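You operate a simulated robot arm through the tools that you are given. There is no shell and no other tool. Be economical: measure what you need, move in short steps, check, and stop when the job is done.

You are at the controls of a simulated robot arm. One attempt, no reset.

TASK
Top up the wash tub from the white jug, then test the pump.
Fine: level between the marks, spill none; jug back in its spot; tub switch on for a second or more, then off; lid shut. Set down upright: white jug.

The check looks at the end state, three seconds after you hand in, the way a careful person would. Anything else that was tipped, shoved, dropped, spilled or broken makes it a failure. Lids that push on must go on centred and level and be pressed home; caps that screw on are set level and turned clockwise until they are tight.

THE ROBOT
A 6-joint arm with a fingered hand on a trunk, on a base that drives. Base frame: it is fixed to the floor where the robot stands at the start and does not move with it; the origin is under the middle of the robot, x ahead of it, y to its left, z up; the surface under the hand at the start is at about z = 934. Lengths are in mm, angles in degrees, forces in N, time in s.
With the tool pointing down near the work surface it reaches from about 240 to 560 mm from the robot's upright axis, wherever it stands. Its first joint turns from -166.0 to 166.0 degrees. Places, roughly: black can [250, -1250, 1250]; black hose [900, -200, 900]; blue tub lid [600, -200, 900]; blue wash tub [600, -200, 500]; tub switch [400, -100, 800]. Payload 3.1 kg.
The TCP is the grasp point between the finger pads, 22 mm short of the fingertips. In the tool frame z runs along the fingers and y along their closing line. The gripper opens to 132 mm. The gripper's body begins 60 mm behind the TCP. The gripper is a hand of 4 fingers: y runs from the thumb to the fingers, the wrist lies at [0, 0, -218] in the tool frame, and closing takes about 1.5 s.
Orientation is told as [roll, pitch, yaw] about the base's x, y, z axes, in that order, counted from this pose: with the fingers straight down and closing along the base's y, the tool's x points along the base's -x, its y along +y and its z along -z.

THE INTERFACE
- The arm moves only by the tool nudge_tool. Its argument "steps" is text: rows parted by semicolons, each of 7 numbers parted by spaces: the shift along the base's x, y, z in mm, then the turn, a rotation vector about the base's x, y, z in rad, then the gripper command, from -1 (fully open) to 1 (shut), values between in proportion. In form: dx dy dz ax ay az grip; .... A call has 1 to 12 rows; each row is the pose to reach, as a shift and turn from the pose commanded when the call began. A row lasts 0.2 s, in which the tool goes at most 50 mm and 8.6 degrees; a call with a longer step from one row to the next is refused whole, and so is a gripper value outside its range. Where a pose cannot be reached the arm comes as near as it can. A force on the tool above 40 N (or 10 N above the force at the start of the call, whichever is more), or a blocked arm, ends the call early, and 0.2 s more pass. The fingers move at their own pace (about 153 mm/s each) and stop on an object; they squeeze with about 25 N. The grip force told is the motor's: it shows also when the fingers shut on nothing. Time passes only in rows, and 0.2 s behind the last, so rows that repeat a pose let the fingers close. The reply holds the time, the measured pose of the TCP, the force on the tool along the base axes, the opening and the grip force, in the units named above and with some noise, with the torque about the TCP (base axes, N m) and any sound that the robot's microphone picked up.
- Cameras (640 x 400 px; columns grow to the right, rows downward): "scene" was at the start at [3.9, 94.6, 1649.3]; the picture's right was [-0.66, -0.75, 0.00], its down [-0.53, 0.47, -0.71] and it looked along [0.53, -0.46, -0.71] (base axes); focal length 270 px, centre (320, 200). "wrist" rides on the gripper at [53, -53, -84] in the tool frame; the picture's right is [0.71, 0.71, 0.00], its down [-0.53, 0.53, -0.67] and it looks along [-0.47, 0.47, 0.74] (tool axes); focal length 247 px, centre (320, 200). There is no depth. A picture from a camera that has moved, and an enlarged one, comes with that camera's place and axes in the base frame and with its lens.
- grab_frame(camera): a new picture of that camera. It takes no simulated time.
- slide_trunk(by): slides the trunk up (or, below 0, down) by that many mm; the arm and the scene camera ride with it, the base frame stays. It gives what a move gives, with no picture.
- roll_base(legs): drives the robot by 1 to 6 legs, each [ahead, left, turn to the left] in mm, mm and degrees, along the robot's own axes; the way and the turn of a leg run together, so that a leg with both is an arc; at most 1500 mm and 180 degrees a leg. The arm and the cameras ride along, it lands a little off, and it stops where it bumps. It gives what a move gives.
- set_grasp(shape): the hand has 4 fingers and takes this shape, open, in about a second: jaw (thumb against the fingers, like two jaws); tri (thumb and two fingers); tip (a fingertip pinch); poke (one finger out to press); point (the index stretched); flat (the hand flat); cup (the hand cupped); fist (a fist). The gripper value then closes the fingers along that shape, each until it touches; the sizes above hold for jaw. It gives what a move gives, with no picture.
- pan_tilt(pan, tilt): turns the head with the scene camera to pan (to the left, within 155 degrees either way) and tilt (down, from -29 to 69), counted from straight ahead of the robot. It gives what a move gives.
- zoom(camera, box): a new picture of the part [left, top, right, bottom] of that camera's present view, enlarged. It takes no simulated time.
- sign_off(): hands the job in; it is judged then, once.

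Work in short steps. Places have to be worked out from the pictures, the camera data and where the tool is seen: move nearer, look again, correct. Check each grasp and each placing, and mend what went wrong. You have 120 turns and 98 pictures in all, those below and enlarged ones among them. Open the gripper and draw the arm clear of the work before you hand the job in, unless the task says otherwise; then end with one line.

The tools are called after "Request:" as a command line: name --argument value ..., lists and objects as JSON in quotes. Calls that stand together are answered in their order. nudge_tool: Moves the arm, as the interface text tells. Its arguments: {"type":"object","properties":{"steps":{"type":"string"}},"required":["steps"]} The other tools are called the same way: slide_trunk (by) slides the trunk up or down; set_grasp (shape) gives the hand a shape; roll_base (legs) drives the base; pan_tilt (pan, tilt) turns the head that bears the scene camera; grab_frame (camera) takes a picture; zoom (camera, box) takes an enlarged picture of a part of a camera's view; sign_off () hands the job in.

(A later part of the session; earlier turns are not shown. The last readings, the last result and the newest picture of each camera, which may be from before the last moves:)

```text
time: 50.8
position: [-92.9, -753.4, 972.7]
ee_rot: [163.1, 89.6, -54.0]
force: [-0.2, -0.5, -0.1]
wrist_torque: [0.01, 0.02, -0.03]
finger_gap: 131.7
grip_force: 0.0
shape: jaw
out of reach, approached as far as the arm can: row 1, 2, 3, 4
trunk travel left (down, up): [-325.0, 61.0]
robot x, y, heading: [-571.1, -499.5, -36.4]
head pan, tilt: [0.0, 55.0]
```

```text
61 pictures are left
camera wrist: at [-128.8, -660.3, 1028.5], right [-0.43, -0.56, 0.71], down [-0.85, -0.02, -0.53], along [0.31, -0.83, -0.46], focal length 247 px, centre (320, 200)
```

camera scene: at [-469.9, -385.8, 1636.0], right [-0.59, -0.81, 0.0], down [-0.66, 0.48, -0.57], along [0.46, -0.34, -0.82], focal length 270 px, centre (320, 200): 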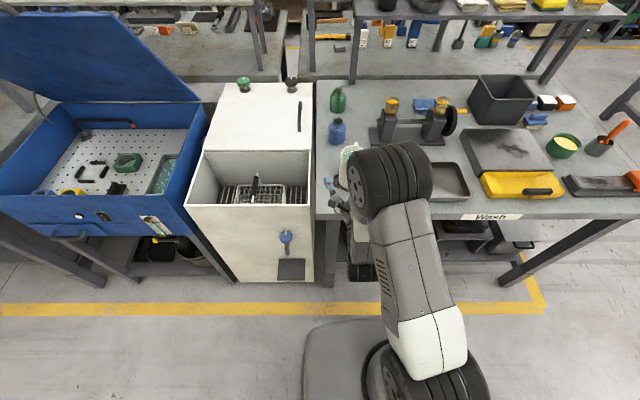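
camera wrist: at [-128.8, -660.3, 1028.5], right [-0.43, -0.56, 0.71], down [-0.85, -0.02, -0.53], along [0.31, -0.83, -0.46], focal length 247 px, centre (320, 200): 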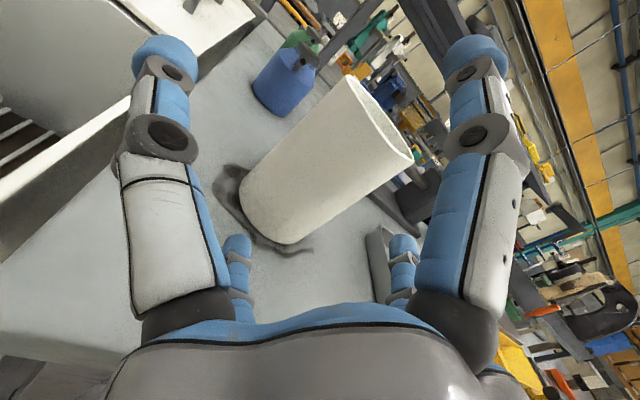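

The arm drifted to L≈-663 while the jug is at about F 438, L -690, still clear of the fingers. I'll shift the base right 28 mm.

Request:
roll_base --legs '[[0, -28, 0]]'

Request:
grab_frame --camera "wrist"

```text
time: 51.6
position: [-108.4, -776.1, 974.0]
ee_rot: [168.2, 89.5, -49.0]
force: [0.4, 0.1, -0.1]
wrist_torque: [0.02, -0.02, 0.02]
finger_gap: 131.9
grip_force: 0.0
shape: jaw
trunk travel left (down, up): [-325.0, 61.0]
robot x, y, heading: [-584.5, -519.3, -36.3]
head pan, tilt: [0.0, 55.0]
```

```text
60 pictures are left
camera wrist: at [-146.1, -683.6, 1028.4], right [-0.43, -0.56, 0.71], down [-0.85, -0.02, -0.53], along [0.31, -0.83, -0.47], focal length 247 px, centre (320, 200)
```

wrist: 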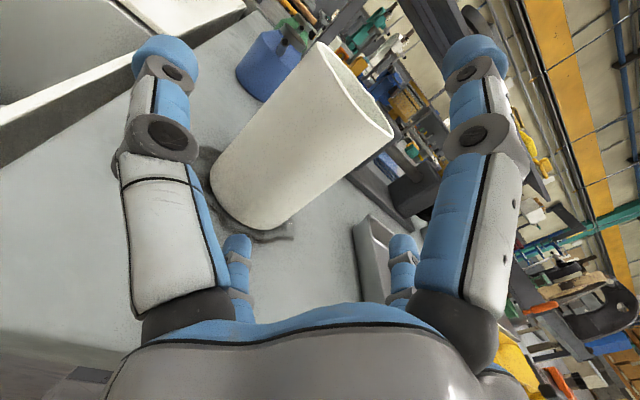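

Aligned at L≈-690. Arm extension drifts sideways, so I'll advance the last 65 mm with the base instead.

Request:
roll_base --legs '[[64, 0, 0]]'

Request:
grab_frame --camera "wrist"

```text
time: 52.6
position: [-56.9, -815.8, 973.4]
ee_rot: [161.8, 89.5, -55.6]
force: [0.3, 0.0, 0.1]
wrist_torque: [0.0, -0.01, 0.0]
finger_gap: 132.0
grip_force: 0.0
shape: jaw
trunk travel left (down, up): [-325.0, 61.0]
robot x, y, heading: [-536.0, -554.5, -36.3]
head pan, tilt: [0.0, 55.0]
```

```text
59 pictures are left
camera wrist: at [-93.6, -722.9, 1027.7], right [-0.43, -0.56, 0.71], down [-0.85, -0.02, -0.53], along [0.31, -0.83, -0.47], focal length 247 px, centre (320, 200)
```

wrist: 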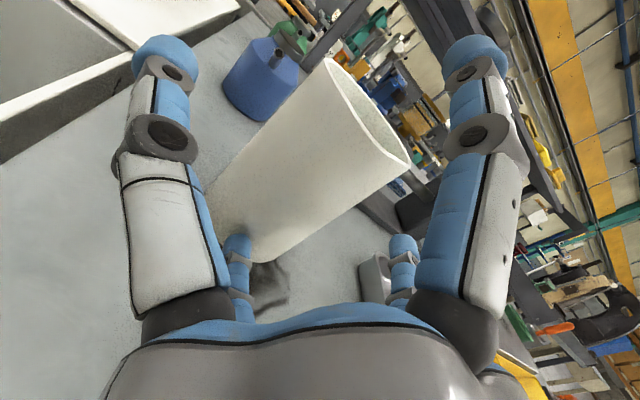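

The jug stands between the jaws with the TCP at its axis. I'll close.

Request:
nudge_tool --steps "0 0 0 0 0 0 0; 0 0 0 0 0 0 0.3; 0 0 0 0 0 0 0.6; 0 0 0 0 0 0 1; 0 0 0 0 0 0 1; 0 0 0 0 0 0 1; 0 0 0 0 0 0 1; 0 0 0 0 0 0 1"

Request:
grab_frame --camera "wrist"

```text
time: 54.4
position: [-58.1, -814.2, 973.4]
ee_rot: [163.9, 89.6, -53.4]
force: [-0.4, 0.9, 0.6]
wrist_torque: [-0.03, -0.02, -0.01]
finger_gap: 0.0
grip_force: 25.1
shape: jaw
trunk travel left (down, up): [-325.0, 61.0]
robot x, y, heading: [-532.5, -562.1, -36.5]
head pan, tilt: [0.0, 55.0]
```

```text
58 pictures are left
camera wrist: at [-94.6, -722.0, 1028.4], right [-0.43, -0.56, 0.71], down [-0.85, -0.02, -0.53], along [0.31, -0.83, -0.46], focal length 247 px, centre (320, 200)
```

wrist: 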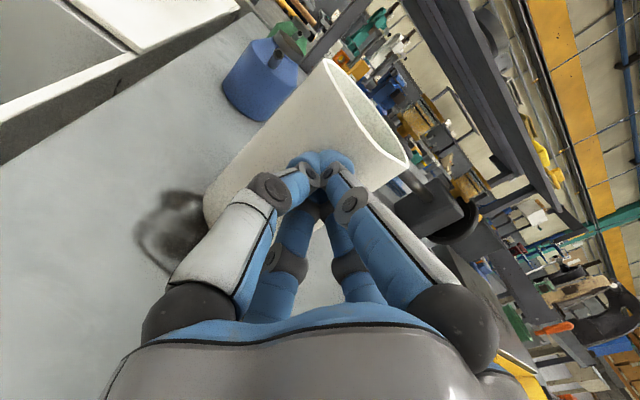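

The jaws shut on nothing and the jug did not move, so it stands further ahead than I judged. I'll look at the hand and jug together from the scene camera.

Request:
zoom --camera "scene" --box '[300, 80, 460, 180]'

```text
4.00 times, centred on (380, 130) of scene
camera zoom: at [-435.0, -446.8, 1636.0], right [-0.59, -0.81, 0.0], down [-0.66, 0.49, -0.57], along [0.46, -0.34, -0.82], focal length 1078 px, centre (80, 480)
```

zoom: 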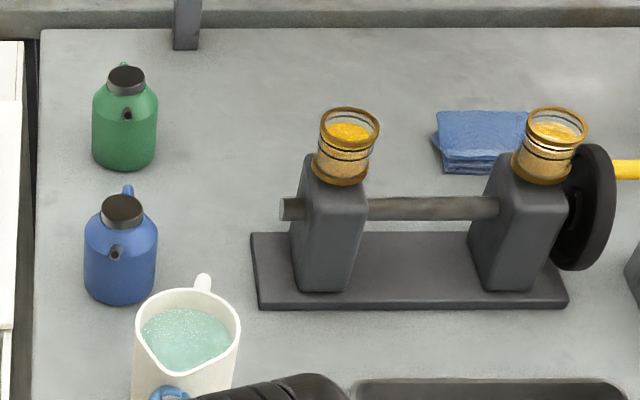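

The fingertip projects where expected, and the jug rim solves to F≈498, L≈-705, z≈1008, with a diameter of about 82. I'll back off, open, shift right, lower a little and re-approach.

Request:
roll_base --legs '[[-40, -13, 0]]'

Request:
nudge_tool --steps "0 0 0 0 0 0 0; 0 0 -8 0 0 0 -1; 0 0 -15 0 0 0 -1; 0 0 -15 0 0 0 -1; 0 0 -15 0 0 0 -1"

Request:
roll_base --legs '[[70, 0, 0]]'

Request:
grab_frame --camera "wrist"

Request:
zoom --camera "scene" --box '[280, 100, 440, 200]'

```text
time: 55.3
position: [-98.5, -799.7, 974.8]
ee_rot: [168.7, 89.5, -48.7]
force: [-0.1, -0.6, -0.5]
wrist_torque: [-0.02, 0.01, -0.01]
finger_gap: 0.0
grip_force: 25.7
shape: jaw
trunk travel left (down, up): [-325.0, 61.0]
robot x, y, heading: [-577.1, -547.6, -36.3]
head pan, tilt: [0.0, 55.0]
```

```text
time: 56.5
position: [-96.5, -801.2, 957.4]
ee_rot: [164.0, 89.5, -53.3]
force: [-0.9, -0.5, -0.2]
wrist_torque: [-0.01, 0.0, 0.04]
finger_gap: 131.7
grip_force: 0.1
shape: jaw
trunk travel left (down, up): [-325.0, 61.0]
robot x, y, heading: [-578.2, -548.6, -36.3]
head pan, tilt: [0.0, 55.0]
```

```text
time: 57.5
position: [-41.5, -842.8, 957.0]
ee_rot: [161.8, 89.6, -55.6]
force: [0.2, 0.9, 0.3]
wrist_torque: [0.0, -0.01, 0.02]
finger_gap: 132.1
grip_force: 0.0
shape: jaw
trunk travel left (down, up): [-325.0, 61.0]
robot x, y, heading: [-522.9, -584.9, -36.3]
head pan, tilt: [0.0, 55.0]
```

```text
56 pictures are left
camera wrist: at [-77.1, -750.7, 1011.9], right [-0.43, -0.56, 0.71], down [-0.85, -0.02, -0.53], along [0.31, -0.83, -0.47], focal length 247 px, centre (320, 200)
```

wrist: 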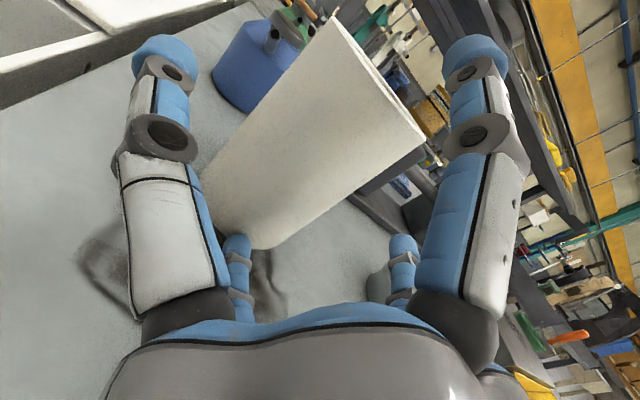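

```text
4.00 times, centred on (360, 150) of scene
camera zoom: at [-417.0, -475.5, 1636.0], right [-0.59, -0.8, 0.0], down [-0.66, 0.49, -0.57], along [0.46, -0.34, -0.82], focal length 1078 px, centre (160, 400)
```

zoom: 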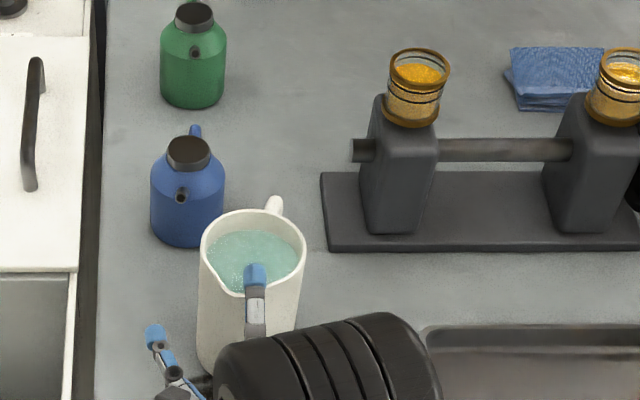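

The pictures show four fingers arranged radially, with one above and one below the TCP, so the jaw shape would catch the rim. I'll back off and try "tri" to see its layout.

Request:
roll_base --legs '[[-90, 0, 0]]'

Request:
set_grasp --shape "tri"

Request:
grab_frame --camera "wrist"

Request:
nudge_tool --steps "0 0 0 0 0 0 0; 0 0 0 0 0 0 0; 0 0 0 0 0 0 0"

Request:
grab_frame --camera "wrist"

```text
time: 58.6
position: [-111.9, -789.1, 959.5]
ee_rot: [166.6, 89.5, -50.7]
force: [-1.3, 0.0, 1.0]
wrist_torque: [0.02, 0.02, 0.01]
finger_gap: 132.2
grip_force: 0.0
shape: jaw
trunk travel left (down, up): [-325.0, 61.0]
robot x, y, heading: [-590.4, -534.8, -35.9]
head pan, tilt: [0.0, 55.0]
```

```text
time: 59.5
position: [-111.3, -790.2, 958.4]
ee_rot: [164.9, 89.5, -52.4]
force: [0.5, -0.4, -0.3]
wrist_torque: [0.02, -0.01, 0.0]
finger_gap: 131.9
grip_force: 0.0
shape: tri
trunk travel left (down, up): [-325.0, 61.0]
robot x, y, heading: [-589.0, -536.8, -36.3]
head pan, tilt: [0.0, 55.0]
```

```text
54 pictures are left
camera wrist: at [-148.4, -696.8, 1012.6], right [-0.43, -0.56, 0.71], down [-0.85, -0.02, -0.53], along [0.31, -0.83, -0.46], focal length 247 px, centre (320, 200)
```

wrist: 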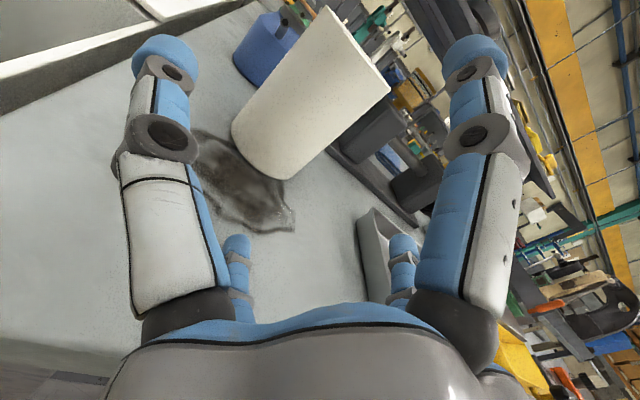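

```text
time: 60.3
position: [-112.3, -790.0, 959.2]
ee_rot: [164.8, 89.5, -52.3]
force: [0.1, -0.1, -0.1]
wrist_torque: [0.01, 0.03, -0.01]
finger_gap: 66.2
grip_force: 0.1
shape: tri
trunk travel left (down, up): [-325.0, 61.0]
robot x, y, heading: [-589.2, -535.3, -36.4]
head pan, tilt: [0.0, 55.0]
```

```text
53 pictures are left
camera wrist: at [-148.4, -696.8, 1012.6], right [-0.43, -0.56, 0.71], down [-0.85, -0.02, -0.53], along [0.31, -0.83, -0.46], focal length 247 px, centre (320, 200)
```

wrist: 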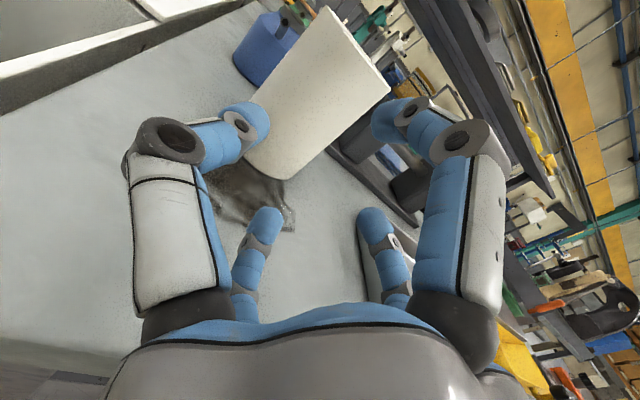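

Comparing with the stain shows the lower finger pushed the jug forward, from its spot at about F 466, L -698 to F≈528, L≈-705. The stain marks where it goes back. A top-down grasp suits this radial hand better, with fingers on the diagonals clear of handle and spout, so I'll pitch the hand down while rising.

Request:
set_grasp --shape "jaw"

Request:
nudge_tool --steps "0 0 25 0.0844 0.1152 0 -1; 0 0 50 0.1688 0.2305 0 -1; 0 0 75 0.2532 0.3457 0 -1; 0 0 100 0.3376 0.461 0 -1; 0 0 125 0.422 0.5762 0 -1; 0 0 150 0.5064 0.6914 0 -1; 0 0 170 0.5908 0.8067 0 -1; 0 0 180 0.6752 0.922 0 -1; 0 0 180 0.7596 1.0372 0 -1; 0 0 180 0.844 1.1524 0 -1; 0 0 180 0.9284 1.2677 0 -1; 0 0 180 0.9284 1.2677 0 -1"

```text
time: 61.2
position: [-112.3, -789.8, 957.9]
ee_rot: [164.9, 89.5, -52.5]
force: [0.1, -0.6, -0.6]
wrist_torque: [-0.02, 0.0, 0.0]
finger_gap: 131.7
grip_force: 0.0
shape: jaw
trunk travel left (down, up): [-325.0, 61.0]
robot x, y, heading: [-587.9, -532.7, -36.3]
head pan, tilt: [0.0, 55.0]
```

```text
time: 63.8
position: [-305.0, -693.1, 904.5]
ee_rot: [0.0, 7.8, 143.9]
force: [0.0, 1.2, 1.4]
wrist_torque: [0.0, 0.0, 0.0]
finger_gap: 132.1
grip_force: 0.1
shape: jaw
out of reach, approached as far as the arm can: row 6, 7, 8, 9, 10, 11, 12
trunk travel left (down, up): [-325.0, 61.0]
robot x, y, heading: [-590.6, -535.5, -36.5]
head pan, tilt: [0.0, 55.0]
```

The arm drifted short but is clear, in front of the bench. I'll raise it and yaw -45° toward the diagonal.

Request:
nudge_tool --steps "0 0 40 0 0 0 -1; 0 0 80 0 0 -0.131 -1; 0 0 120 0 0 -0.262 -1; 0 0 160 0 0 -0.393 -1; 0 0 200 0 0 -0.524 -1; 0 0 240 0 0 -0.655 -1; 0 0 260 0 0 -0.785 -1; 0 0 260 0 0 -0.785 -1"

```text
time: 65.6
position: [-301.0, -577.5, 1092.2]
ee_rot: [-0.5, 11.7, 96.9]
force: [-0.2, 0.6, -0.6]
wrist_torque: [0.01, -0.01, -0.02]
finger_gap: 132.1
grip_force: 0.0
shape: jaw
out of reach, approached as far as the arm can: row 1, 2, 3, 4, 5, 6, 7, 8
trunk travel left (down, up): [-325.0, 61.0]
robot x, y, heading: [-592.8, -535.2, -36.5]
head pan, tilt: [0.0, 55.0]
```

I'll unwind the wrist toward yaw +45° relative (equivalent by the hand's symmetry), which should be a comfortable pose.

Request:
nudge_tool --steps "0 0 -20 0 0 -0.14 -1; 0 0 -40 0 0 -0.28 -1; 0 0 -60 0 0 -0.42 -1; 0 0 -80 0 0 -0.56 -1; 0 0 -100 0 0 -0.70 -1; 0 0 -100 0 0 -0.84 -1; 0 0 -100 0 0 -0.98 -1; 0 0 -100 0 0 -1.12 -1; 0 0 -100 0 0 -1.26 -1; 0 0 -100 0 0 -1.40 -1; 0 0 -100 0 0 -1.54 -1; 0 0 -100 0 0 -1.54 -1"

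Request:
grab_frame --camera "scene"

```text
time: 68.2
position: [-297.6, -574.5, 986.3]
ee_rot: [-0.6, 11.7, 8.4]
force: [-0.3, -0.4, -0.1]
wrist_torque: [0.0, -0.01, 0.0]
finger_gap: 132.2
grip_force: 0.0
shape: jaw
trunk travel left (down, up): [-325.0, 61.0]
robot x, y, heading: [-590.5, -534.6, -36.5]
head pan, tilt: [0.0, 55.0]
```

```text
52 pictures are left
camera scene: at [-489.8, -421.8, 1636.0], right [-0.59, -0.81, 0.0], down [-0.66, 0.48, -0.57], along [0.46, -0.34, -0.82], focal length 270 px, centre (320, 200)
```

scene: 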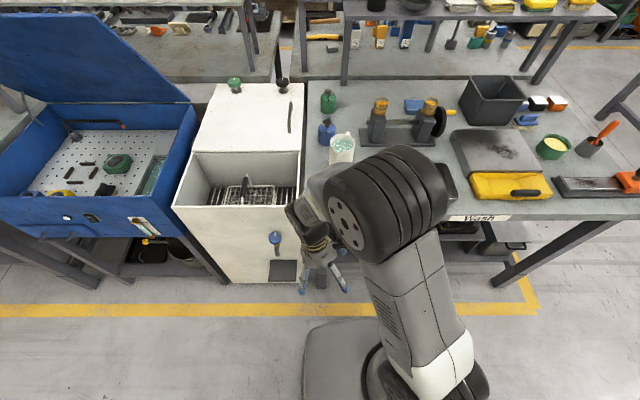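

The command restarts from the measured pose, and the reachability is fine again. I'll straighten the 11.7° tilt, rise to about 1160, and move ahead toward the jug line.

Request:
nudge_tool --steps "0 0 40 0.015 -0.1 0 -1; 0 0 80 0.03 -0.202 0 -1; 0 0 120 0.03 -0.202 0 -1; 10 -15 160 0.03 -0.202 0 -1; 35 -45 175 0.03 -0.202 0 -1; 60 -80 175 0.03 -0.202 0 -1; 85 -115 175 0.03 -0.202 0 -1; 105 -145 175 0.03 -0.202 0 -1; 122 -171 175 0.03 -0.202 0 -1; 122 -171 175 0.03 -0.202 0 -1"

Request:
roll_base --legs '[[110, 0, 0]]'

Request:
grab_frame --camera "wrist"

Request:
grab_frame --camera "scene"

```text
time: 70.4
position: [-178.0, -744.5, 1160.5]
ee_rot: [-0.8, 0.0, 8.6]
force: [-0.6, 0.4, -0.4]
wrist_torque: [0.01, -0.01, 0.01]
finger_gap: 131.9
grip_force: 0.2
shape: jaw
trunk travel left (down, up): [-325.0, 61.0]
robot x, y, heading: [-590.6, -534.0, -36.4]
head pan, tilt: [0.0, 55.0]
```

```text
time: 71.6
position: [-87.7, -809.9, 1160.3]
ee_rot: [-0.6, 0.0, 8.6]
force: [-0.3, -0.2, 0.3]
wrist_torque: [0.02, 0.04, 0.0]
finger_gap: 132.1
grip_force: 0.0
shape: jaw
trunk travel left (down, up): [-325.0, 61.0]
robot x, y, heading: [-501.2, -597.5, -36.1]
head pan, tilt: [0.0, 55.0]
```

```text
51 pictures are left
camera wrist: at [-134.8, -870.4, 1245.6], right [-0.81, 0.59, -0.01], down [0.44, 0.61, 0.66], along [0.4, 0.53, -0.75], focal length 247 px, centre (320, 200)
```

wrist: 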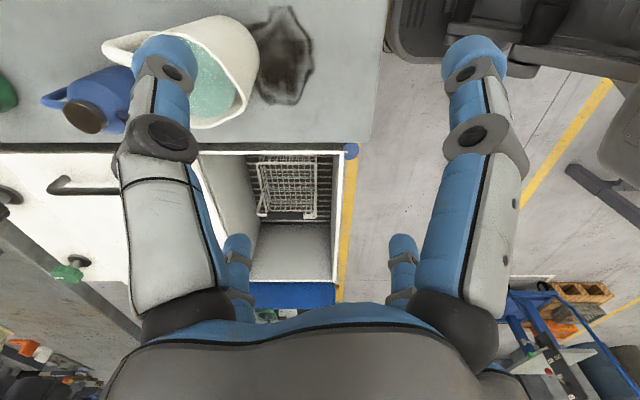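

```text
50 pictures are left
camera scene: at [-400.4, -487.4, 1636.0], right [-0.59, -0.81, 0.0], down [-0.66, 0.48, -0.57], along [0.46, -0.34, -0.82], focal length 270 px, centre (320, 200)
```

scene: 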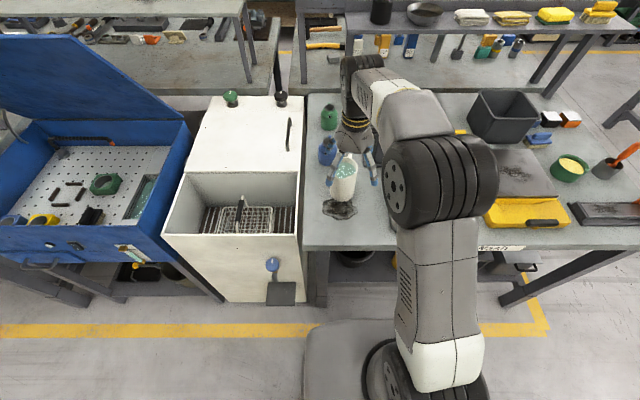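

The stain center works out at about F 458, L -704, and the jug at about F 515, L -715. I'll move the base ahead 60 mm and the arm over the jug, then check centering.

Request:
roll_base --legs '[[60, 0, 0]]'

Request:
nudge_tool --steps "17 -16 -10 0 0 0 -1; 34 -33 -20 0 0 0 -1; 34 -33 -40 0 0 0 -1; 34 -33 -40 0 0 0 -1"

Request:
grab_frame --camera "wrist"

Request:
zoom --camera "scene" --box '[260, 110, 420, 230]'

```text
time: 72.6
position: [-39.4, -844.9, 1159.7]
ee_rot: [-0.7, 0.1, 8.7]
force: [0.2, -1.5, 0.0]
wrist_torque: [0.04, 0.02, 0.01]
finger_gap: 131.8
grip_force: 0.1
shape: jaw
trunk travel left (down, up): [-325.0, 61.0]
robot x, y, heading: [-453.3, -634.0, -36.2]
head pan, tilt: [0.0, 55.0]
```

```text
time: 73.6
position: [-4.7, -878.8, 1118.2]
ee_rot: [-0.7, 0.0, 8.6]
force: [-0.1, -0.4, 0.0]
wrist_torque: [0.0, 0.0, 0.02]
finger_gap: 131.9
grip_force: 0.2
shape: jaw
trunk travel left (down, up): [-325.0, 61.0]
robot x, y, heading: [-451.6, -635.0, -36.1]
head pan, tilt: [0.0, 55.0]
```

```text
49 pictures are left
camera wrist: at [-51.7, -938.9, 1204.7], right [-0.81, 0.59, -0.01], down [0.44, 0.61, 0.66], along [0.4, 0.53, -0.75], focal length 247 px, centre (320, 200)
```

wrist: 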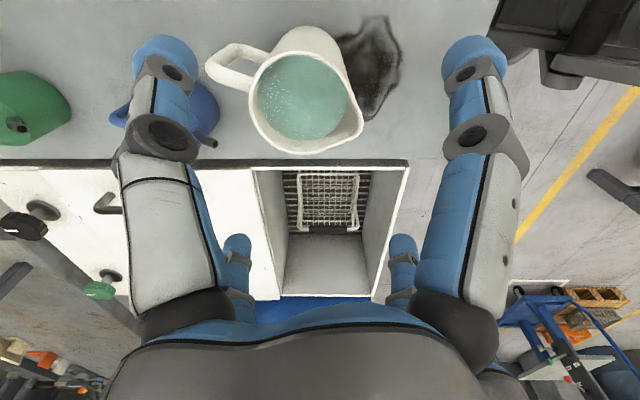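

```text
3.33 times, centred on (340, 170) of scene
camera zoom: at [-352.7, -522.3, 1636.0], right [-0.59, -0.81, 0.0], down [-0.66, 0.48, -0.57], along [0.46, -0.34, -0.82], focal length 898 px, centre (253, 300)
```

zoom: 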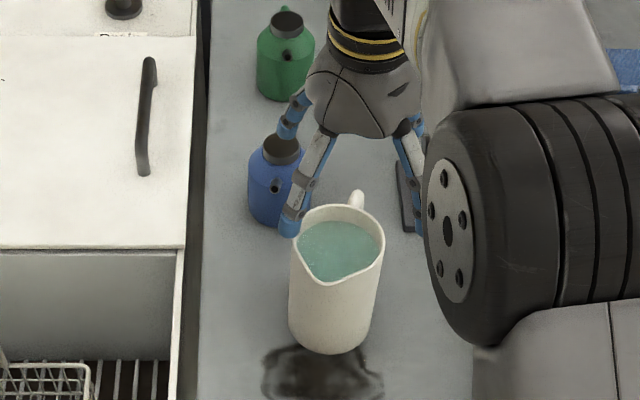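

Rays from both views put the rim center at F≈530, L≈-714. I'll shift 14 mm ahead and descend until the fingers surround the upper body (z≈972).

Request:
nudge_tool --steps "10 -10 -30 0 0 0 -1; 10 -10 -60 0 0 0 -1; 10 -10 -85 0 0 0 -1; 10 -10 -85 0 0 0 -1"

Request:
grab_frame --camera "wrist"

```text
time: 74.6
position: [6.7, -886.5, 1033.5]
ee_rot: [-0.6, 0.0, 8.7]
force: [0.4, 0.5, -0.9]
wrist_torque: [-0.02, -0.03, 0.01]
finger_gap: 132.1
grip_force: 0.0
shape: jaw
trunk travel left (down, up): [-325.0, 61.0]
robot x, y, heading: [-448.3, -633.4, -36.2]
head pan, tilt: [0.0, 55.0]
```

```text
47 pictures are left
camera wrist: at [-40.4, -947.2, 1121.0], right [-0.81, 0.59, -0.01], down [0.44, 0.61, 0.66], along [0.4, 0.53, -0.75], focal length 247 px, centre (320, 200)
```

wrist: 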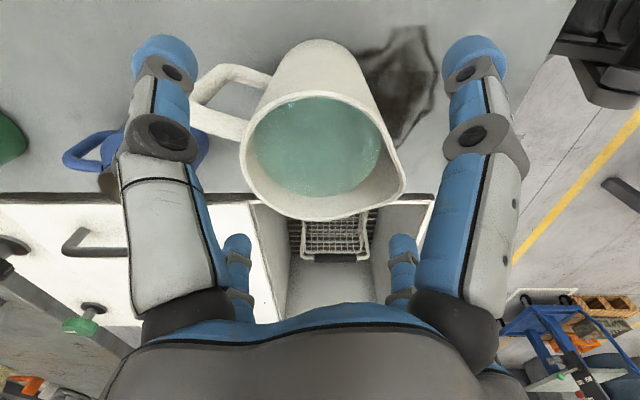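

Centered within 4 mm, but the handle lies about 19° to the right of forward, close to one finger. I'll yaw the hand -19° so the handle sits midway between fingers.

Request:
nudge_tool --steps "-1 -2 0 0 0 -0.12 -1; -2 -3 0 0 0 -0.24 -1; -2 -3 0 0 0 -0.33 -1; -2 -3 0 0 0 -0.33 -1"

Request:
grab_frame --camera "wrist"

Request:
zoom --camera "scene" --box '[260, 110, 420, 230]'

```text
time: 75.6
position: [1.7, -890.9, 1034.9]
ee_rot: [-0.7, 0.0, -10.3]
force: [0.2, 0.6, -0.4]
wrist_torque: [0.02, 0.01, -0.04]
finger_gap: 132.0
grip_force: 0.1
shape: jaw
trunk travel left (down, up): [-325.0, 61.0]
robot x, y, heading: [-454.0, -635.7, -36.0]
head pan, tilt: [0.0, 55.0]
```

```text
46 pictures are left
camera wrist: at [-61.2, -933.5, 1121.1], right [-0.57, 0.82, -0.01], down [0.61, 0.43, 0.66], along [0.55, 0.37, -0.75], focal length 247 px, centre (320, 200)
```

wrist: 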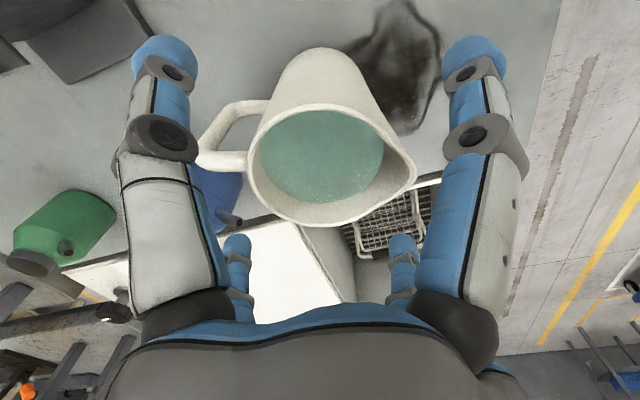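

```text
3.33 times, centred on (340, 170) of scene
camera zoom: at [-353.1, -522.0, 1636.0], right [-0.59, -0.81, 0.0], down [-0.66, 0.48, -0.57], along [0.46, -0.34, -0.82], focal length 898 px, centre (253, 300)
```

zoom: 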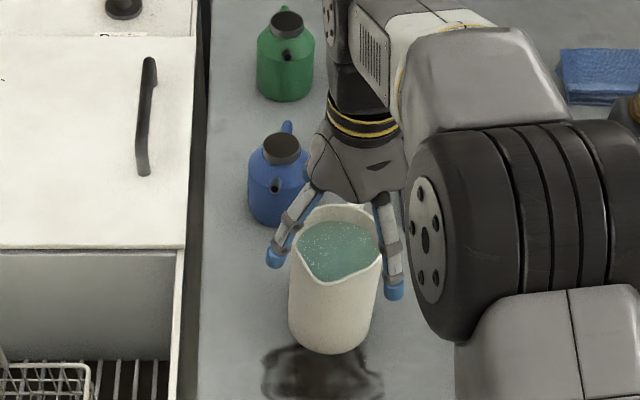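

The handle now sits between two fingers and the jug is centered. I'll descend the last 64 mm and close.

Request:
nudge_tool --steps "0 0 -22 0 0 0 -1; 0 0 -44 0 0 0 -1; 0 0 -64 0 0 0 -1; 0 0 -64 0 0 0 -1"

Request:
nudge_tool --steps "0 0 0 0 0 0 -0.6; 0 0 0 0 0 0 -0.2; 0 0 0 0 0 0 0.2; 0 0 0 0 0 0 0.6; 0 0 0 0 0 0 1; 0 0 0 0 0 0 1; 0 0 0 0 0 0 1"

Request:
grab_frame --camera "wrist"

```text
time: 76.6
position: [1.5, -889.7, 971.0]
ee_rot: [-0.6, 0.0, -10.1]
force: [0.1, 0.1, 0.4]
wrist_torque: [0.01, 0.0, -0.05]
finger_gap: 131.9
grip_force: 0.2
shape: jaw
trunk travel left (down, up): [-325.0, 61.0]
robot x, y, heading: [-454.8, -634.5, -36.1]
head pan, tilt: [0.0, 55.0]
```

```text
time: 78.2
position: [2.7, -888.7, 970.4]
ee_rot: [-0.5, 0.0, -10.1]
force: [-0.1, -0.3, -0.5]
wrist_torque: [-0.02, 0.06, -0.01]
finger_gap: 67.8
grip_force: 25.4
shape: jaw
trunk travel left (down, up): [-325.0, 61.0]
robot x, y, heading: [-450.8, -634.8, -36.2]
head pan, tilt: [0.0, 55.0]
```

```text
44 pictures are left
camera wrist: at [-61.1, -932.5, 1056.8], right [-0.57, 0.82, -0.01], down [0.61, 0.43, 0.66], along [0.55, 0.37, -0.75], focal length 247 px, centre (320, 200)
```

wrist: 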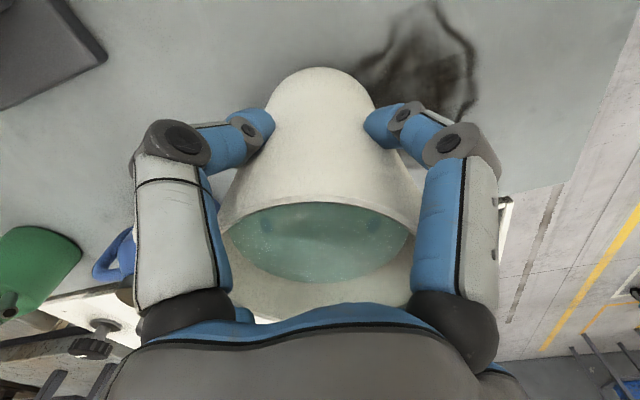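

The hand grips the body at a 68 mm gap and 25 N. I'll lift slowly and check that the jug comes up straight.

Request:
nudge_tool --steps "0 0 5 0 0 0 1; 0 0 15 0 0 0 1; 0 0 30 0 0 0 1; 0 0 50 0 0 0 1; 0 0 75 0 0 0 1; 0 0 100 0 0 0 1; 0 0 100 0 0 0 1"

Request:
grab_frame --camera "scene"

Request:
grab_frame --camera "wrist"

```text
time: 79.8
position: [2.7, -890.2, 1070.6]
ee_rot: [-0.6, 0.1, -10.2]
force: [-0.4, 0.0, -5.7]
wrist_torque: [0.02, 0.08, 0.0]
finger_gap: 68.2
grip_force: 24.9
shape: jaw
trunk travel left (down, up): [-325.0, 61.0]
robot x, y, heading: [-453.8, -631.3, -36.2]
head pan, tilt: [0.0, 55.0]
```

```text
43 pictures are left
camera scene: at [-352.2, -522.5, 1636.0], right [-0.59, -0.81, 0.0], down [-0.66, 0.48, -0.57], along [0.46, -0.34, -0.82], focal length 270 px, centre (320, 200)
```

scene: 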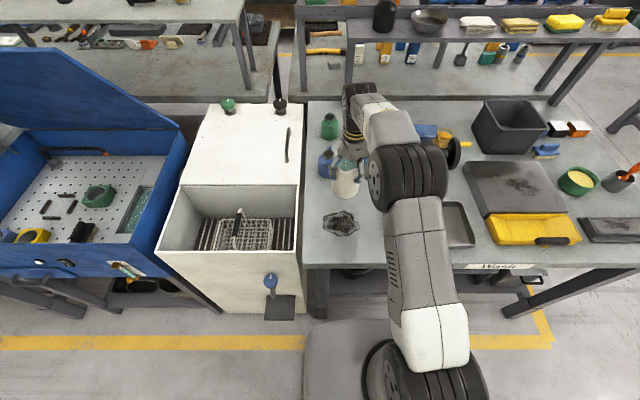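

```text
42 pictures are left
camera wrist: at [-60.8, -933.4, 1157.9], right [-0.57, 0.82, -0.01], down [0.61, 0.43, 0.66], along [0.55, 0.37, -0.75], focal length 247 px, centre (320, 200)
```

wrist: 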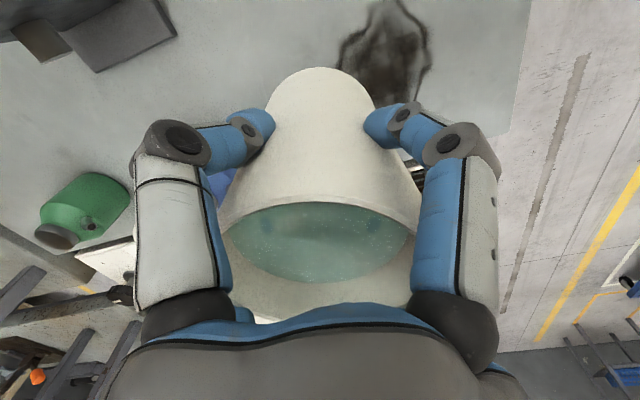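

The jug is held with about 0.5 kg in hand and the water level calm. I'll raise a bit more, back away from the bench, and drive left to the tub in gentle legs.

Request:
nudge_tool --steps "0 0 15 0 0 0 1; 0 0 35 0 0 0 1; 0 0 55 0 0 0 1; 0 0 70 0 0 0 1; 0 0 70 0 0 0 1"

Request:
roll_base --legs '[[-140, 0, 0], [0, 380, 0], [0, 360, 0]]'

Request:
grab_frame --camera "scene"

Request:
grab_frame --camera "wrist"

```text
time: 81.0
position: [4.4, -891.3, 1140.9]
ee_rot: [-0.6, 0.1, -10.2]
force: [-0.1, -0.6, -5.6]
wrist_torque: [0.04, 0.06, -0.02]
finger_gap: 68.0
grip_force: 24.6
shape: jaw
trunk travel left (down, up): [-325.0, 61.0]
robot x, y, heading: [-452.7, -634.0, -36.1]
head pan, tilt: [0.0, 55.0]
```

```text
time: 86.2
position: [326.8, -205.3, 1139.3]
ee_rot: [-0.6, 0.0, -10.0]
force: [0.2, -0.5, -5.1]
wrist_torque: [-0.01, 0.09, 0.03]
finger_gap: 68.0
grip_force: 24.9
shape: jaw
trunk travel left (down, up): [-325.0, 61.0]
robot x, y, heading: [-133.6, 52.8, -36.0]
head pan, tilt: [0.0, 55.0]
```

```text
41 pictures are left
camera scene: at [-31.7, 162.6, 1635.9], right [-0.59, -0.81, 0.0], down [-0.66, 0.48, -0.57], along [0.46, -0.34, -0.82], focal length 270 px, centre (320, 200)
```

scene: 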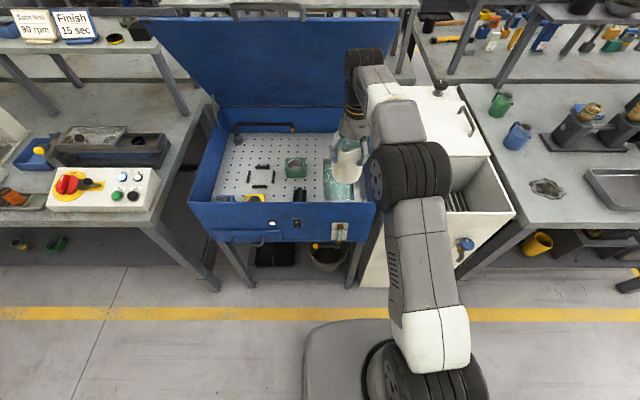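

```text
40 pictures are left
camera wrist: at [263.0, -247.8, 1226.4], right [-0.57, 0.82, -0.01], down [0.61, 0.43, 0.66], along [0.54, 0.38, -0.75], focal length 247 px, centre (320, 200)
```

wrist: 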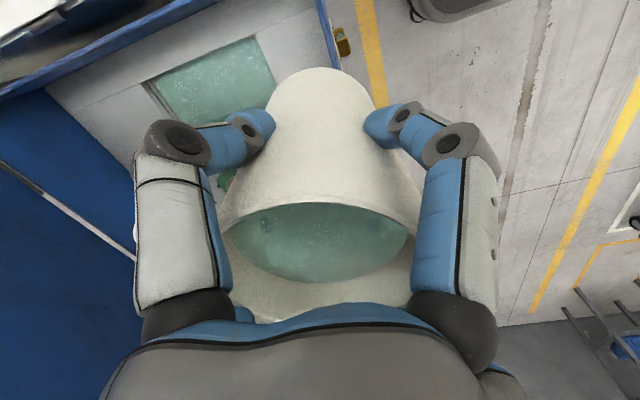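

I'm at the tub with the water intact. I'll enlarge the basin and sight glass to locate the pour point.

Request:
zoom --camera "scene" --box '[280, 120, 400, 260]'

```text
2.86 times, centred on (340, 190) of scene
camera zoom: at [-31.7, 162.6, 1635.9], right [-0.59, -0.81, 0.0], down [-0.66, 0.48, -0.57], along [0.46, -0.34, -0.82], focal length 770 px, centre (263, 229)
```

zoom: 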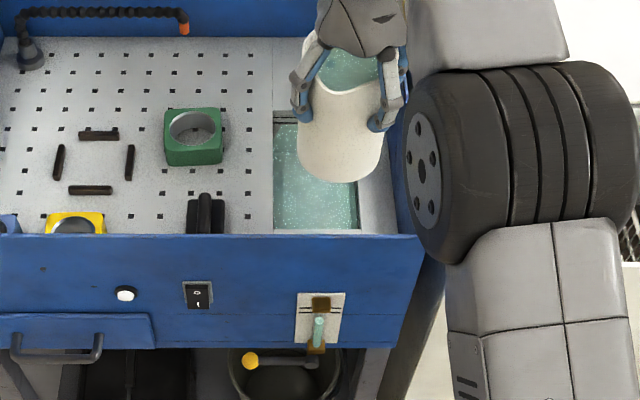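

The basin spans F≈476–690 and L≈-25–94, with its surface at z≈768. I'll enter past the front wall, lower inside the tub, then advance beneath the lid with the base.

Request:
roll_base --legs '[[90, 0, 0]]'

Request:
nudge_tool --steps "0 0 -20 0 0 0 1; 0 0 -45 0 0 0 1; 0 0 -70 0 0 0 1; 0 0 -95 0 0 0 1; 0 0 -120 0 0 0 1; 0 0 -145 0 0 0 1; 0 0 -160 0 0 0 1; 0 0 -160 0 0 0 1"

Request:
roll_base --legs '[[110, 0, 0]]'

Request:
grab_frame --camera "scene"

Request:
grab_frame --camera "wrist"

```text
time: 87.3
position: [398.4, -258.5, 1139.2]
ee_rot: [-0.5, 0.1, -10.0]
force: [0.1, -1.0, -5.4]
wrist_torque: [0.05, 0.11, -0.02]
finger_gap: 68.0
grip_force: 25.1
shape: jaw
trunk travel left (down, up): [-325.0, 61.0]
robot x, y, heading: [-62.8, -5.8, -36.1]
head pan, tilt: [0.0, 55.0]
```

```text
time: 89.2
position: [396.9, -258.8, 980.1]
ee_rot: [-0.6, 0.0, -10.1]
force: [0.0, 0.3, -5.4]
wrist_torque: [0.0, 0.11, -0.02]
finger_gap: 67.9
grip_force: 24.7
shape: jaw
trunk travel left (down, up): [-325.0, 61.0]
robot x, y, heading: [-59.9, -5.4, -35.9]
head pan, tilt: [0.0, 55.0]
```

```text
time: 90.3
position: [487.4, -323.1, 979.6]
ee_rot: [-0.5, 0.1, -10.0]
force: [0.0, 0.8, -4.6]
wrist_torque: [0.01, 0.08, -0.01]
finger_gap: 67.8
grip_force: 25.4
shape: jaw
trunk travel left (down, up): [-325.0, 61.0]
robot x, y, heading: [29.9, -66.6, -36.1]
head pan, tilt: [0.0, 55.0]
```

```text
38 pictures are left
camera scene: at [129.9, 44.4, 1636.0], right [-0.59, -0.81, 0.0], down [-0.66, 0.48, -0.57], along [0.46, -0.34, -0.82], focal length 270 px, centre (320, 200)
```

scene: 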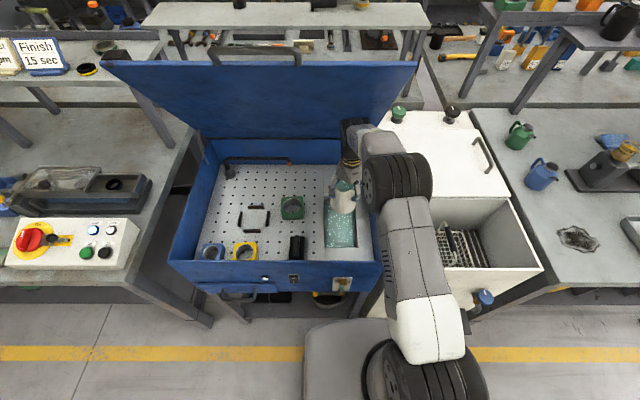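

```text
37 pictures are left
camera wrist: at [423.8, -367.2, 1065.9], right [-0.57, 0.82, -0.01], down [0.61, 0.43, 0.66], along [0.54, 0.38, -0.75], focal length 247 px, centre (320, 200)
```

wrist: 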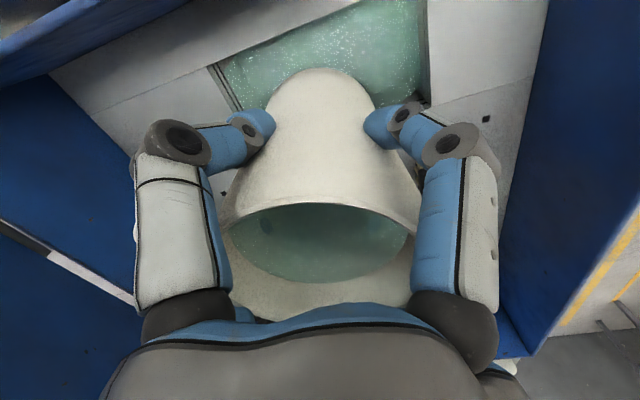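

The spout is above the basin, with a landing point at about F 530, L 46. I'll check the sight glass before pouring.

Request:
zoom --camera "scene" --box '[310, 260, 374, 300]'

```text
10.00 times, centred on (342, 280) of scene
camera zoom: at [129.9, 44.4, 1636.0], right [-0.59, -0.81, 0.0], down [-0.66, 0.48, -0.57], along [0.46, -0.34, -0.82], focal length 2695 px, centre (100, -600)
```

zoom: 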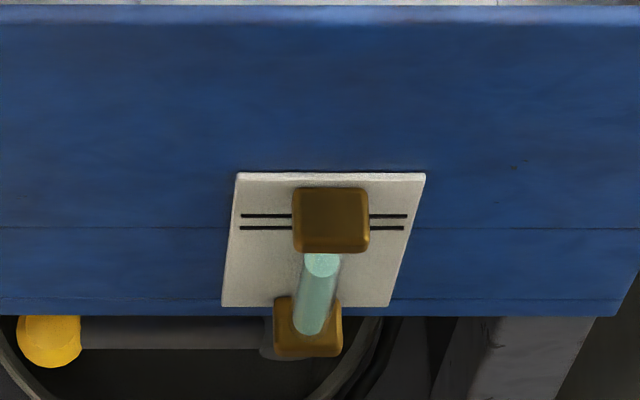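

From this steep angle the tube's top fitting hides the marks. I'll back out over the wall and retreat to read the level from nearer the front.

Request:
roll_base --legs '[[-110, 0, 0]]'

Request:
nudge_tool --steps "0 0 20 0 0 0 1; 0 0 45 0 0 0 1; 0 0 70 0 0 0 1; 0 0 95 0 0 0 1; 0 0 120 0 0 0 1; 0 0 145 0 0 0 1; 0 0 160 0 0 0 1; 0 0 160 0 0 0 1"

Request:
roll_base --legs '[[-450, 0, 0], [-300, 0, 0]]'

Request:
pan_tilt --pan 0 --tilt 35

Request:
grab_frame --camera "scene"

```text
time: 91.5
position: [397.2, -259.7, 980.6]
ee_rot: [-0.6, 0.1, -10.1]
force: [-0.4, -0.8, -5.3]
wrist_torque: [0.0, 0.07, -0.03]
finger_gap: 67.6
grip_force: 24.7
shape: jaw
trunk travel left (down, up): [-325.0, 61.0]
robot x, y, heading: [-61.1, -2.1, -35.8]
head pan, tilt: [0.0, 55.0]
```

```text
time: 93.3
position: [395.8, -259.1, 1140.0]
ee_rot: [-0.6, 0.1, -10.1]
force: [0.0, 0.2, -4.9]
wrist_torque: [0.02, 0.08, -0.01]
finger_gap: 67.6
grip_force: 24.9
shape: jaw
trunk travel left (down, up): [-325.0, 61.0]
robot x, y, heading: [-55.7, -1.1, -36.1]
head pan, tilt: [0.0, 55.0]
```

```text
time: 97.8
position: [-210.3, 179.7, 1140.3]
ee_rot: [-0.5, 0.2, -9.4]
force: [0.0, 0.2, -5.8]
wrist_torque: [0.07, 0.07, 0.01]
finger_gap: 67.5
grip_force: 25.5
shape: jaw
trunk travel left (down, up): [-325.0, 61.0]
robot x, y, heading: [-669.9, 432.4, -35.3]
head pan, tilt: [0.0, 55.0]
stopped in leg 2: the robot was blocked; the commanded pose is now the measured one
```

```text
time: 98.6
position: [-210.0, 177.6, 1142.4]
ee_rot: [-0.6, 0.2, -9.4]
force: [-0.7, -0.7, -6.0]
wrist_torque: [0.0, 0.04, 0.01]
finger_gap: 67.3
grip_force: 24.5
shape: jaw
trunk travel left (down, up): [-325.0, 61.0]
robot x, y, heading: [-665.8, 427.4, -35.4]
head pan, tilt: [0.0, 35.0]
```

```text
35 pictures are left
camera scene: at [-556.0, 533.7, 1664.1], right [-0.58, -0.81, 0.0], down [-0.47, 0.33, -0.82], along [0.67, -0.47, -0.57], focal length 270 px, centre (320, 200)
```

scene: 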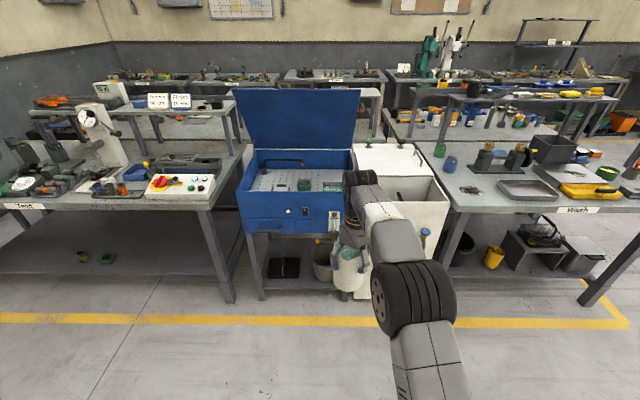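

The base touched something behind and stopped, and I'll check that later. The sight glass is visible, so I'll enlarge it and look behind.

Request:
zoom --camera "scene" --box '[319, 205, 351, 225]'

Request:
pan_tilt --pan 150 --tilt 50

Request:
grab_frame --camera "scene"

```text
16.00 times, centred on (335, 215) of scene
camera zoom: at [-556.0, 533.7, 1664.1], right [-0.58, -0.81, 0.0], down [-0.47, 0.33, -0.82], along [0.67, -0.47, -0.57], focal length 4313 px, centre (80, -40)
```

zoom: 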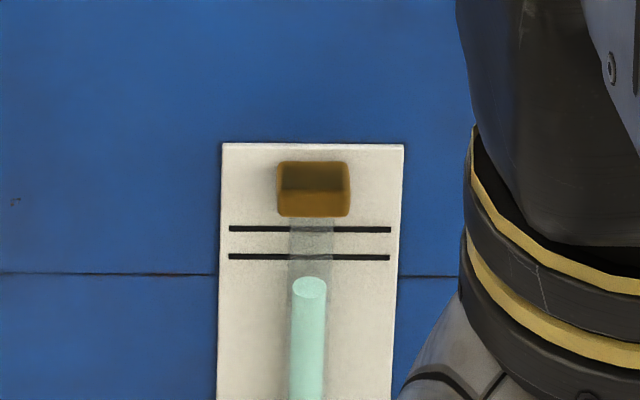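

```text
time: 101.0
position: [-209.7, 177.5, 1141.3]
ee_rot: [-0.6, 0.2, -9.4]
force: [0.0, 0.4, -5.6]
wrist_torque: [0.04, 0.09, 0.0]
finger_gap: 67.6
grip_force: 25.5
shape: jaw
trunk travel left (down, up): [-325.0, 61.0]
robot x, y, heading: [-664.0, 432.4, -35.6]
head pan, tilt: [150.0, 50.0]
```

```text
33 pictures are left
camera scene: at [-659.4, 654.5, 1642.6], right [0.91, 0.42, 0.0], down [0.32, -0.7, -0.64], along [-0.27, 0.58, -0.77], focal length 270 px, centre (320, 200)
```

scene: 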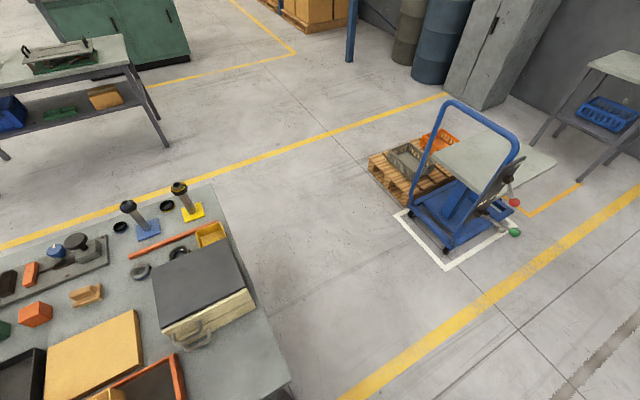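

Only a bench stands behind, undisturbed. The gauge reads clearly: with parallax (standoff about 10 mm) the level is about 5 mm below the lower mark and the band is 12 mm tall, so I need roughly +10 mm. I'll return to the pouring place.

Request:
roll_base --legs '[[370, 0, -0.6], [376, 0, 0]]'

Request:
pan_tilt --pan 0 --tilt 55

Request:
nudge_tool --steps "0 0 -20 0 0 0 1; 0 0 -45 0 0 0 1; 0 0 -70 0 0 0 1; 0 0 -95 0 0 0 1; 0 0 -120 0 0 0 1; 0 0 -145 0 0 0 1; 0 0 -160 0 0 0 1; 0 0 -160 0 0 0 1"

```text
time: 105.3
position: [396.7, -269.4, 1141.3]
ee_rot: [-0.6, 0.3, -10.2]
force: [0.5, 0.2, -5.7]
wrist_torque: [0.06, 0.12, -0.01]
finger_gap: 67.5
grip_force: 25.2
shape: jaw
trunk travel left (down, up): [-325.0, 61.0]
robot x, y, heading: [-59.2, -16.3, -36.0]
head pan, tilt: [150.0, 50.0]
```

```text
time: 107.7
position: [396.4, -270.5, 1141.6]
ee_rot: [-0.6, 0.3, -10.1]
force: [0.2, 0.5, -5.6]
wrist_torque: [0.03, 0.08, 0.0]
finger_gap: 67.5
grip_force: 24.8
shape: jaw
trunk travel left (down, up): [-325.0, 61.0]
robot x, y, heading: [-58.5, -14.1, -36.0]
head pan, tilt: [0.0, 55.0]
```

```text
time: 109.5
position: [397.3, -271.7, 980.5]
ee_rot: [-0.6, 0.1, -10.1]
force: [0.6, 0.0, -5.3]
wrist_torque: [0.03, 0.07, -0.03]
finger_gap: 67.2
grip_force: 24.8
shape: jaw
trunk travel left (down, up): [-325.0, 61.0]
robot x, y, heading: [-59.5, -13.7, -36.0]
head pan, tilt: [0.0, 55.0]
```

I'll drive in to the pouring spot: 105 mm ahead and 12 mm left.

Request:
roll_base --legs '[[105, 13, 0]]'

Request:
nudge_tool --steps "0 0 0 -0.041 -0.0285 0 1; 0 0 0 -0.082 -0.057 0 1; 0 0 0 -0.123 -0.0855 0 1; 0 0 0 -0.164 -0.114 0 1; 0 0 0 -0.205 -0.1425 0 1; 0 0 0 -0.246 -0.171 0 1; 0 0 0 -0.287 -0.1995 0 1; 0 0 0 -0.287 -0.1995 0 1"

Request:
grab_frame --camera "scene"

Request:
grab_frame --camera "wrist"

```text
time: 110.7
position: [490.2, -324.3, 979.8]
ee_rot: [-0.5, 0.2, -10.1]
force: [0.3, -0.3, -4.7]
wrist_torque: [0.05, 0.14, -0.01]
finger_gap: 67.1
grip_force: 24.7
shape: jaw
trunk travel left (down, up): [-325.0, 61.0]
robot x, y, heading: [31.3, -66.6, -36.1]
head pan, tilt: [0.0, 55.0]
```

```text
time: 112.5
position: [491.7, -324.9, 980.3]
ee_rot: [-14.9, -13.8, -8.3]
force: [-0.2, -0.3, -5.4]
wrist_torque: [0.12, 0.11, 0.02]
finger_gap: 67.3
grip_force: 25.4
shape: jaw
trunk travel left (down, up): [-325.0, 61.0]
robot x, y, heading: [32.3, -69.2, -36.3]
head pan, tilt: [0.0, 55.0]
```

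```text
32 pictures are left
camera scene: at [134.7, 45.8, 1636.0], right [-0.59, -0.81, 0.0], down [-0.66, 0.48, -0.57], along [0.46, -0.34, -0.82], focal length 270 px, centre (320, 200)
```

scene: 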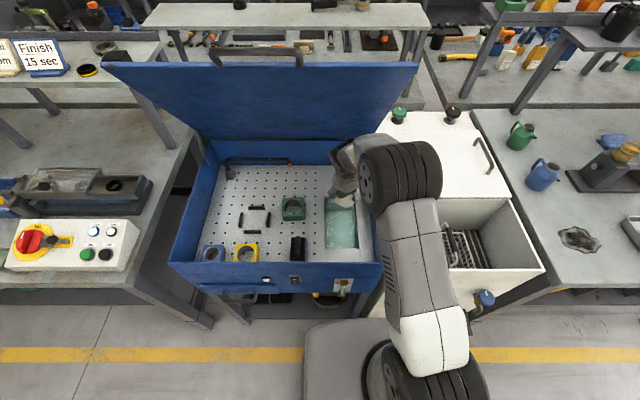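

```text
31 pictures are left
camera wrist: at [411.2, -343.7, 1062.2], right [-0.54, 0.77, -0.35], down [0.48, 0.62, 0.62], along [0.69, 0.17, -0.7], focal length 247 px, centre (320, 200)
```

wrist: 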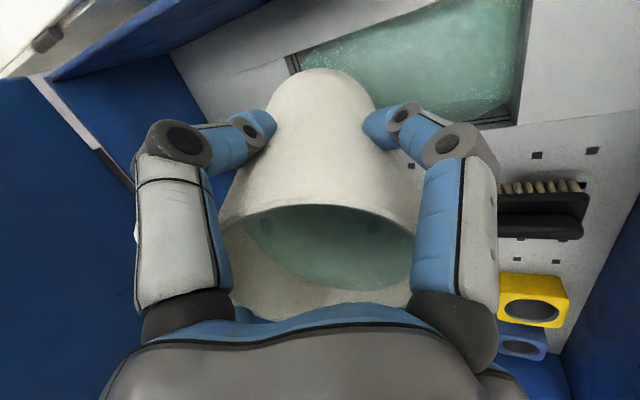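

At 20° tilt there is no loss in weight yet. I'll tilt on to about 32° slowly.

Request:
nudge_tool --steps "0 0 0 -0.041 -0.0285 0 1; 0 0 0 -0.082 -0.057 0 1; 0 0 0 -0.123 -0.0855 0 1; 0 0 0 -0.172 -0.12 0 1; 0 0 0 -0.172 -0.12 0 1; 0 0 0 -0.172 -0.12 0 1; 0 0 0 -0.172 -0.12 0 1; 0 0 0 -0.172 -0.12 0 1"

Request:
grab_frame --camera "wrist"

```text
time: 114.3
position: [489.3, -324.2, 980.9]
ee_rot: [-24.4, -21.8, -5.5]
force: [1.1, 1.1, -4.2]
wrist_torque: [0.08, 0.15, 0.0]
finger_gap: 67.1
grip_force: 24.6
shape: jaw
trunk travel left (down, up): [-325.0, 61.0]
robot x, y, heading: [29.0, -66.7, -36.2]
head pan, tilt: [0.0, 55.0]
```

```text
30 pictures are left
camera wrist: at [401.4, -330.5, 1054.9], right [-0.48, 0.69, -0.53], down [0.41, 0.72, 0.56], along [0.77, 0.05, -0.63], focal length 247 px, centre (320, 200)
```

wrist: 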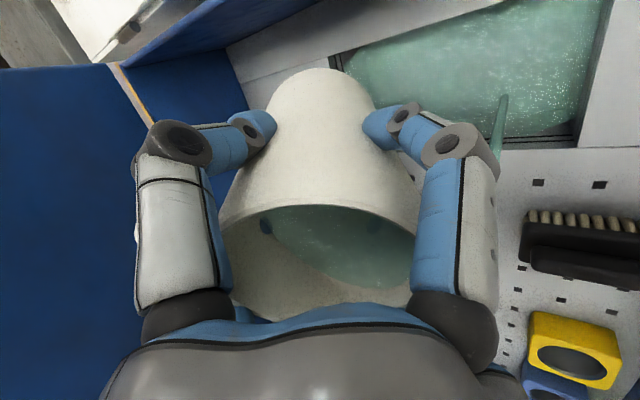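

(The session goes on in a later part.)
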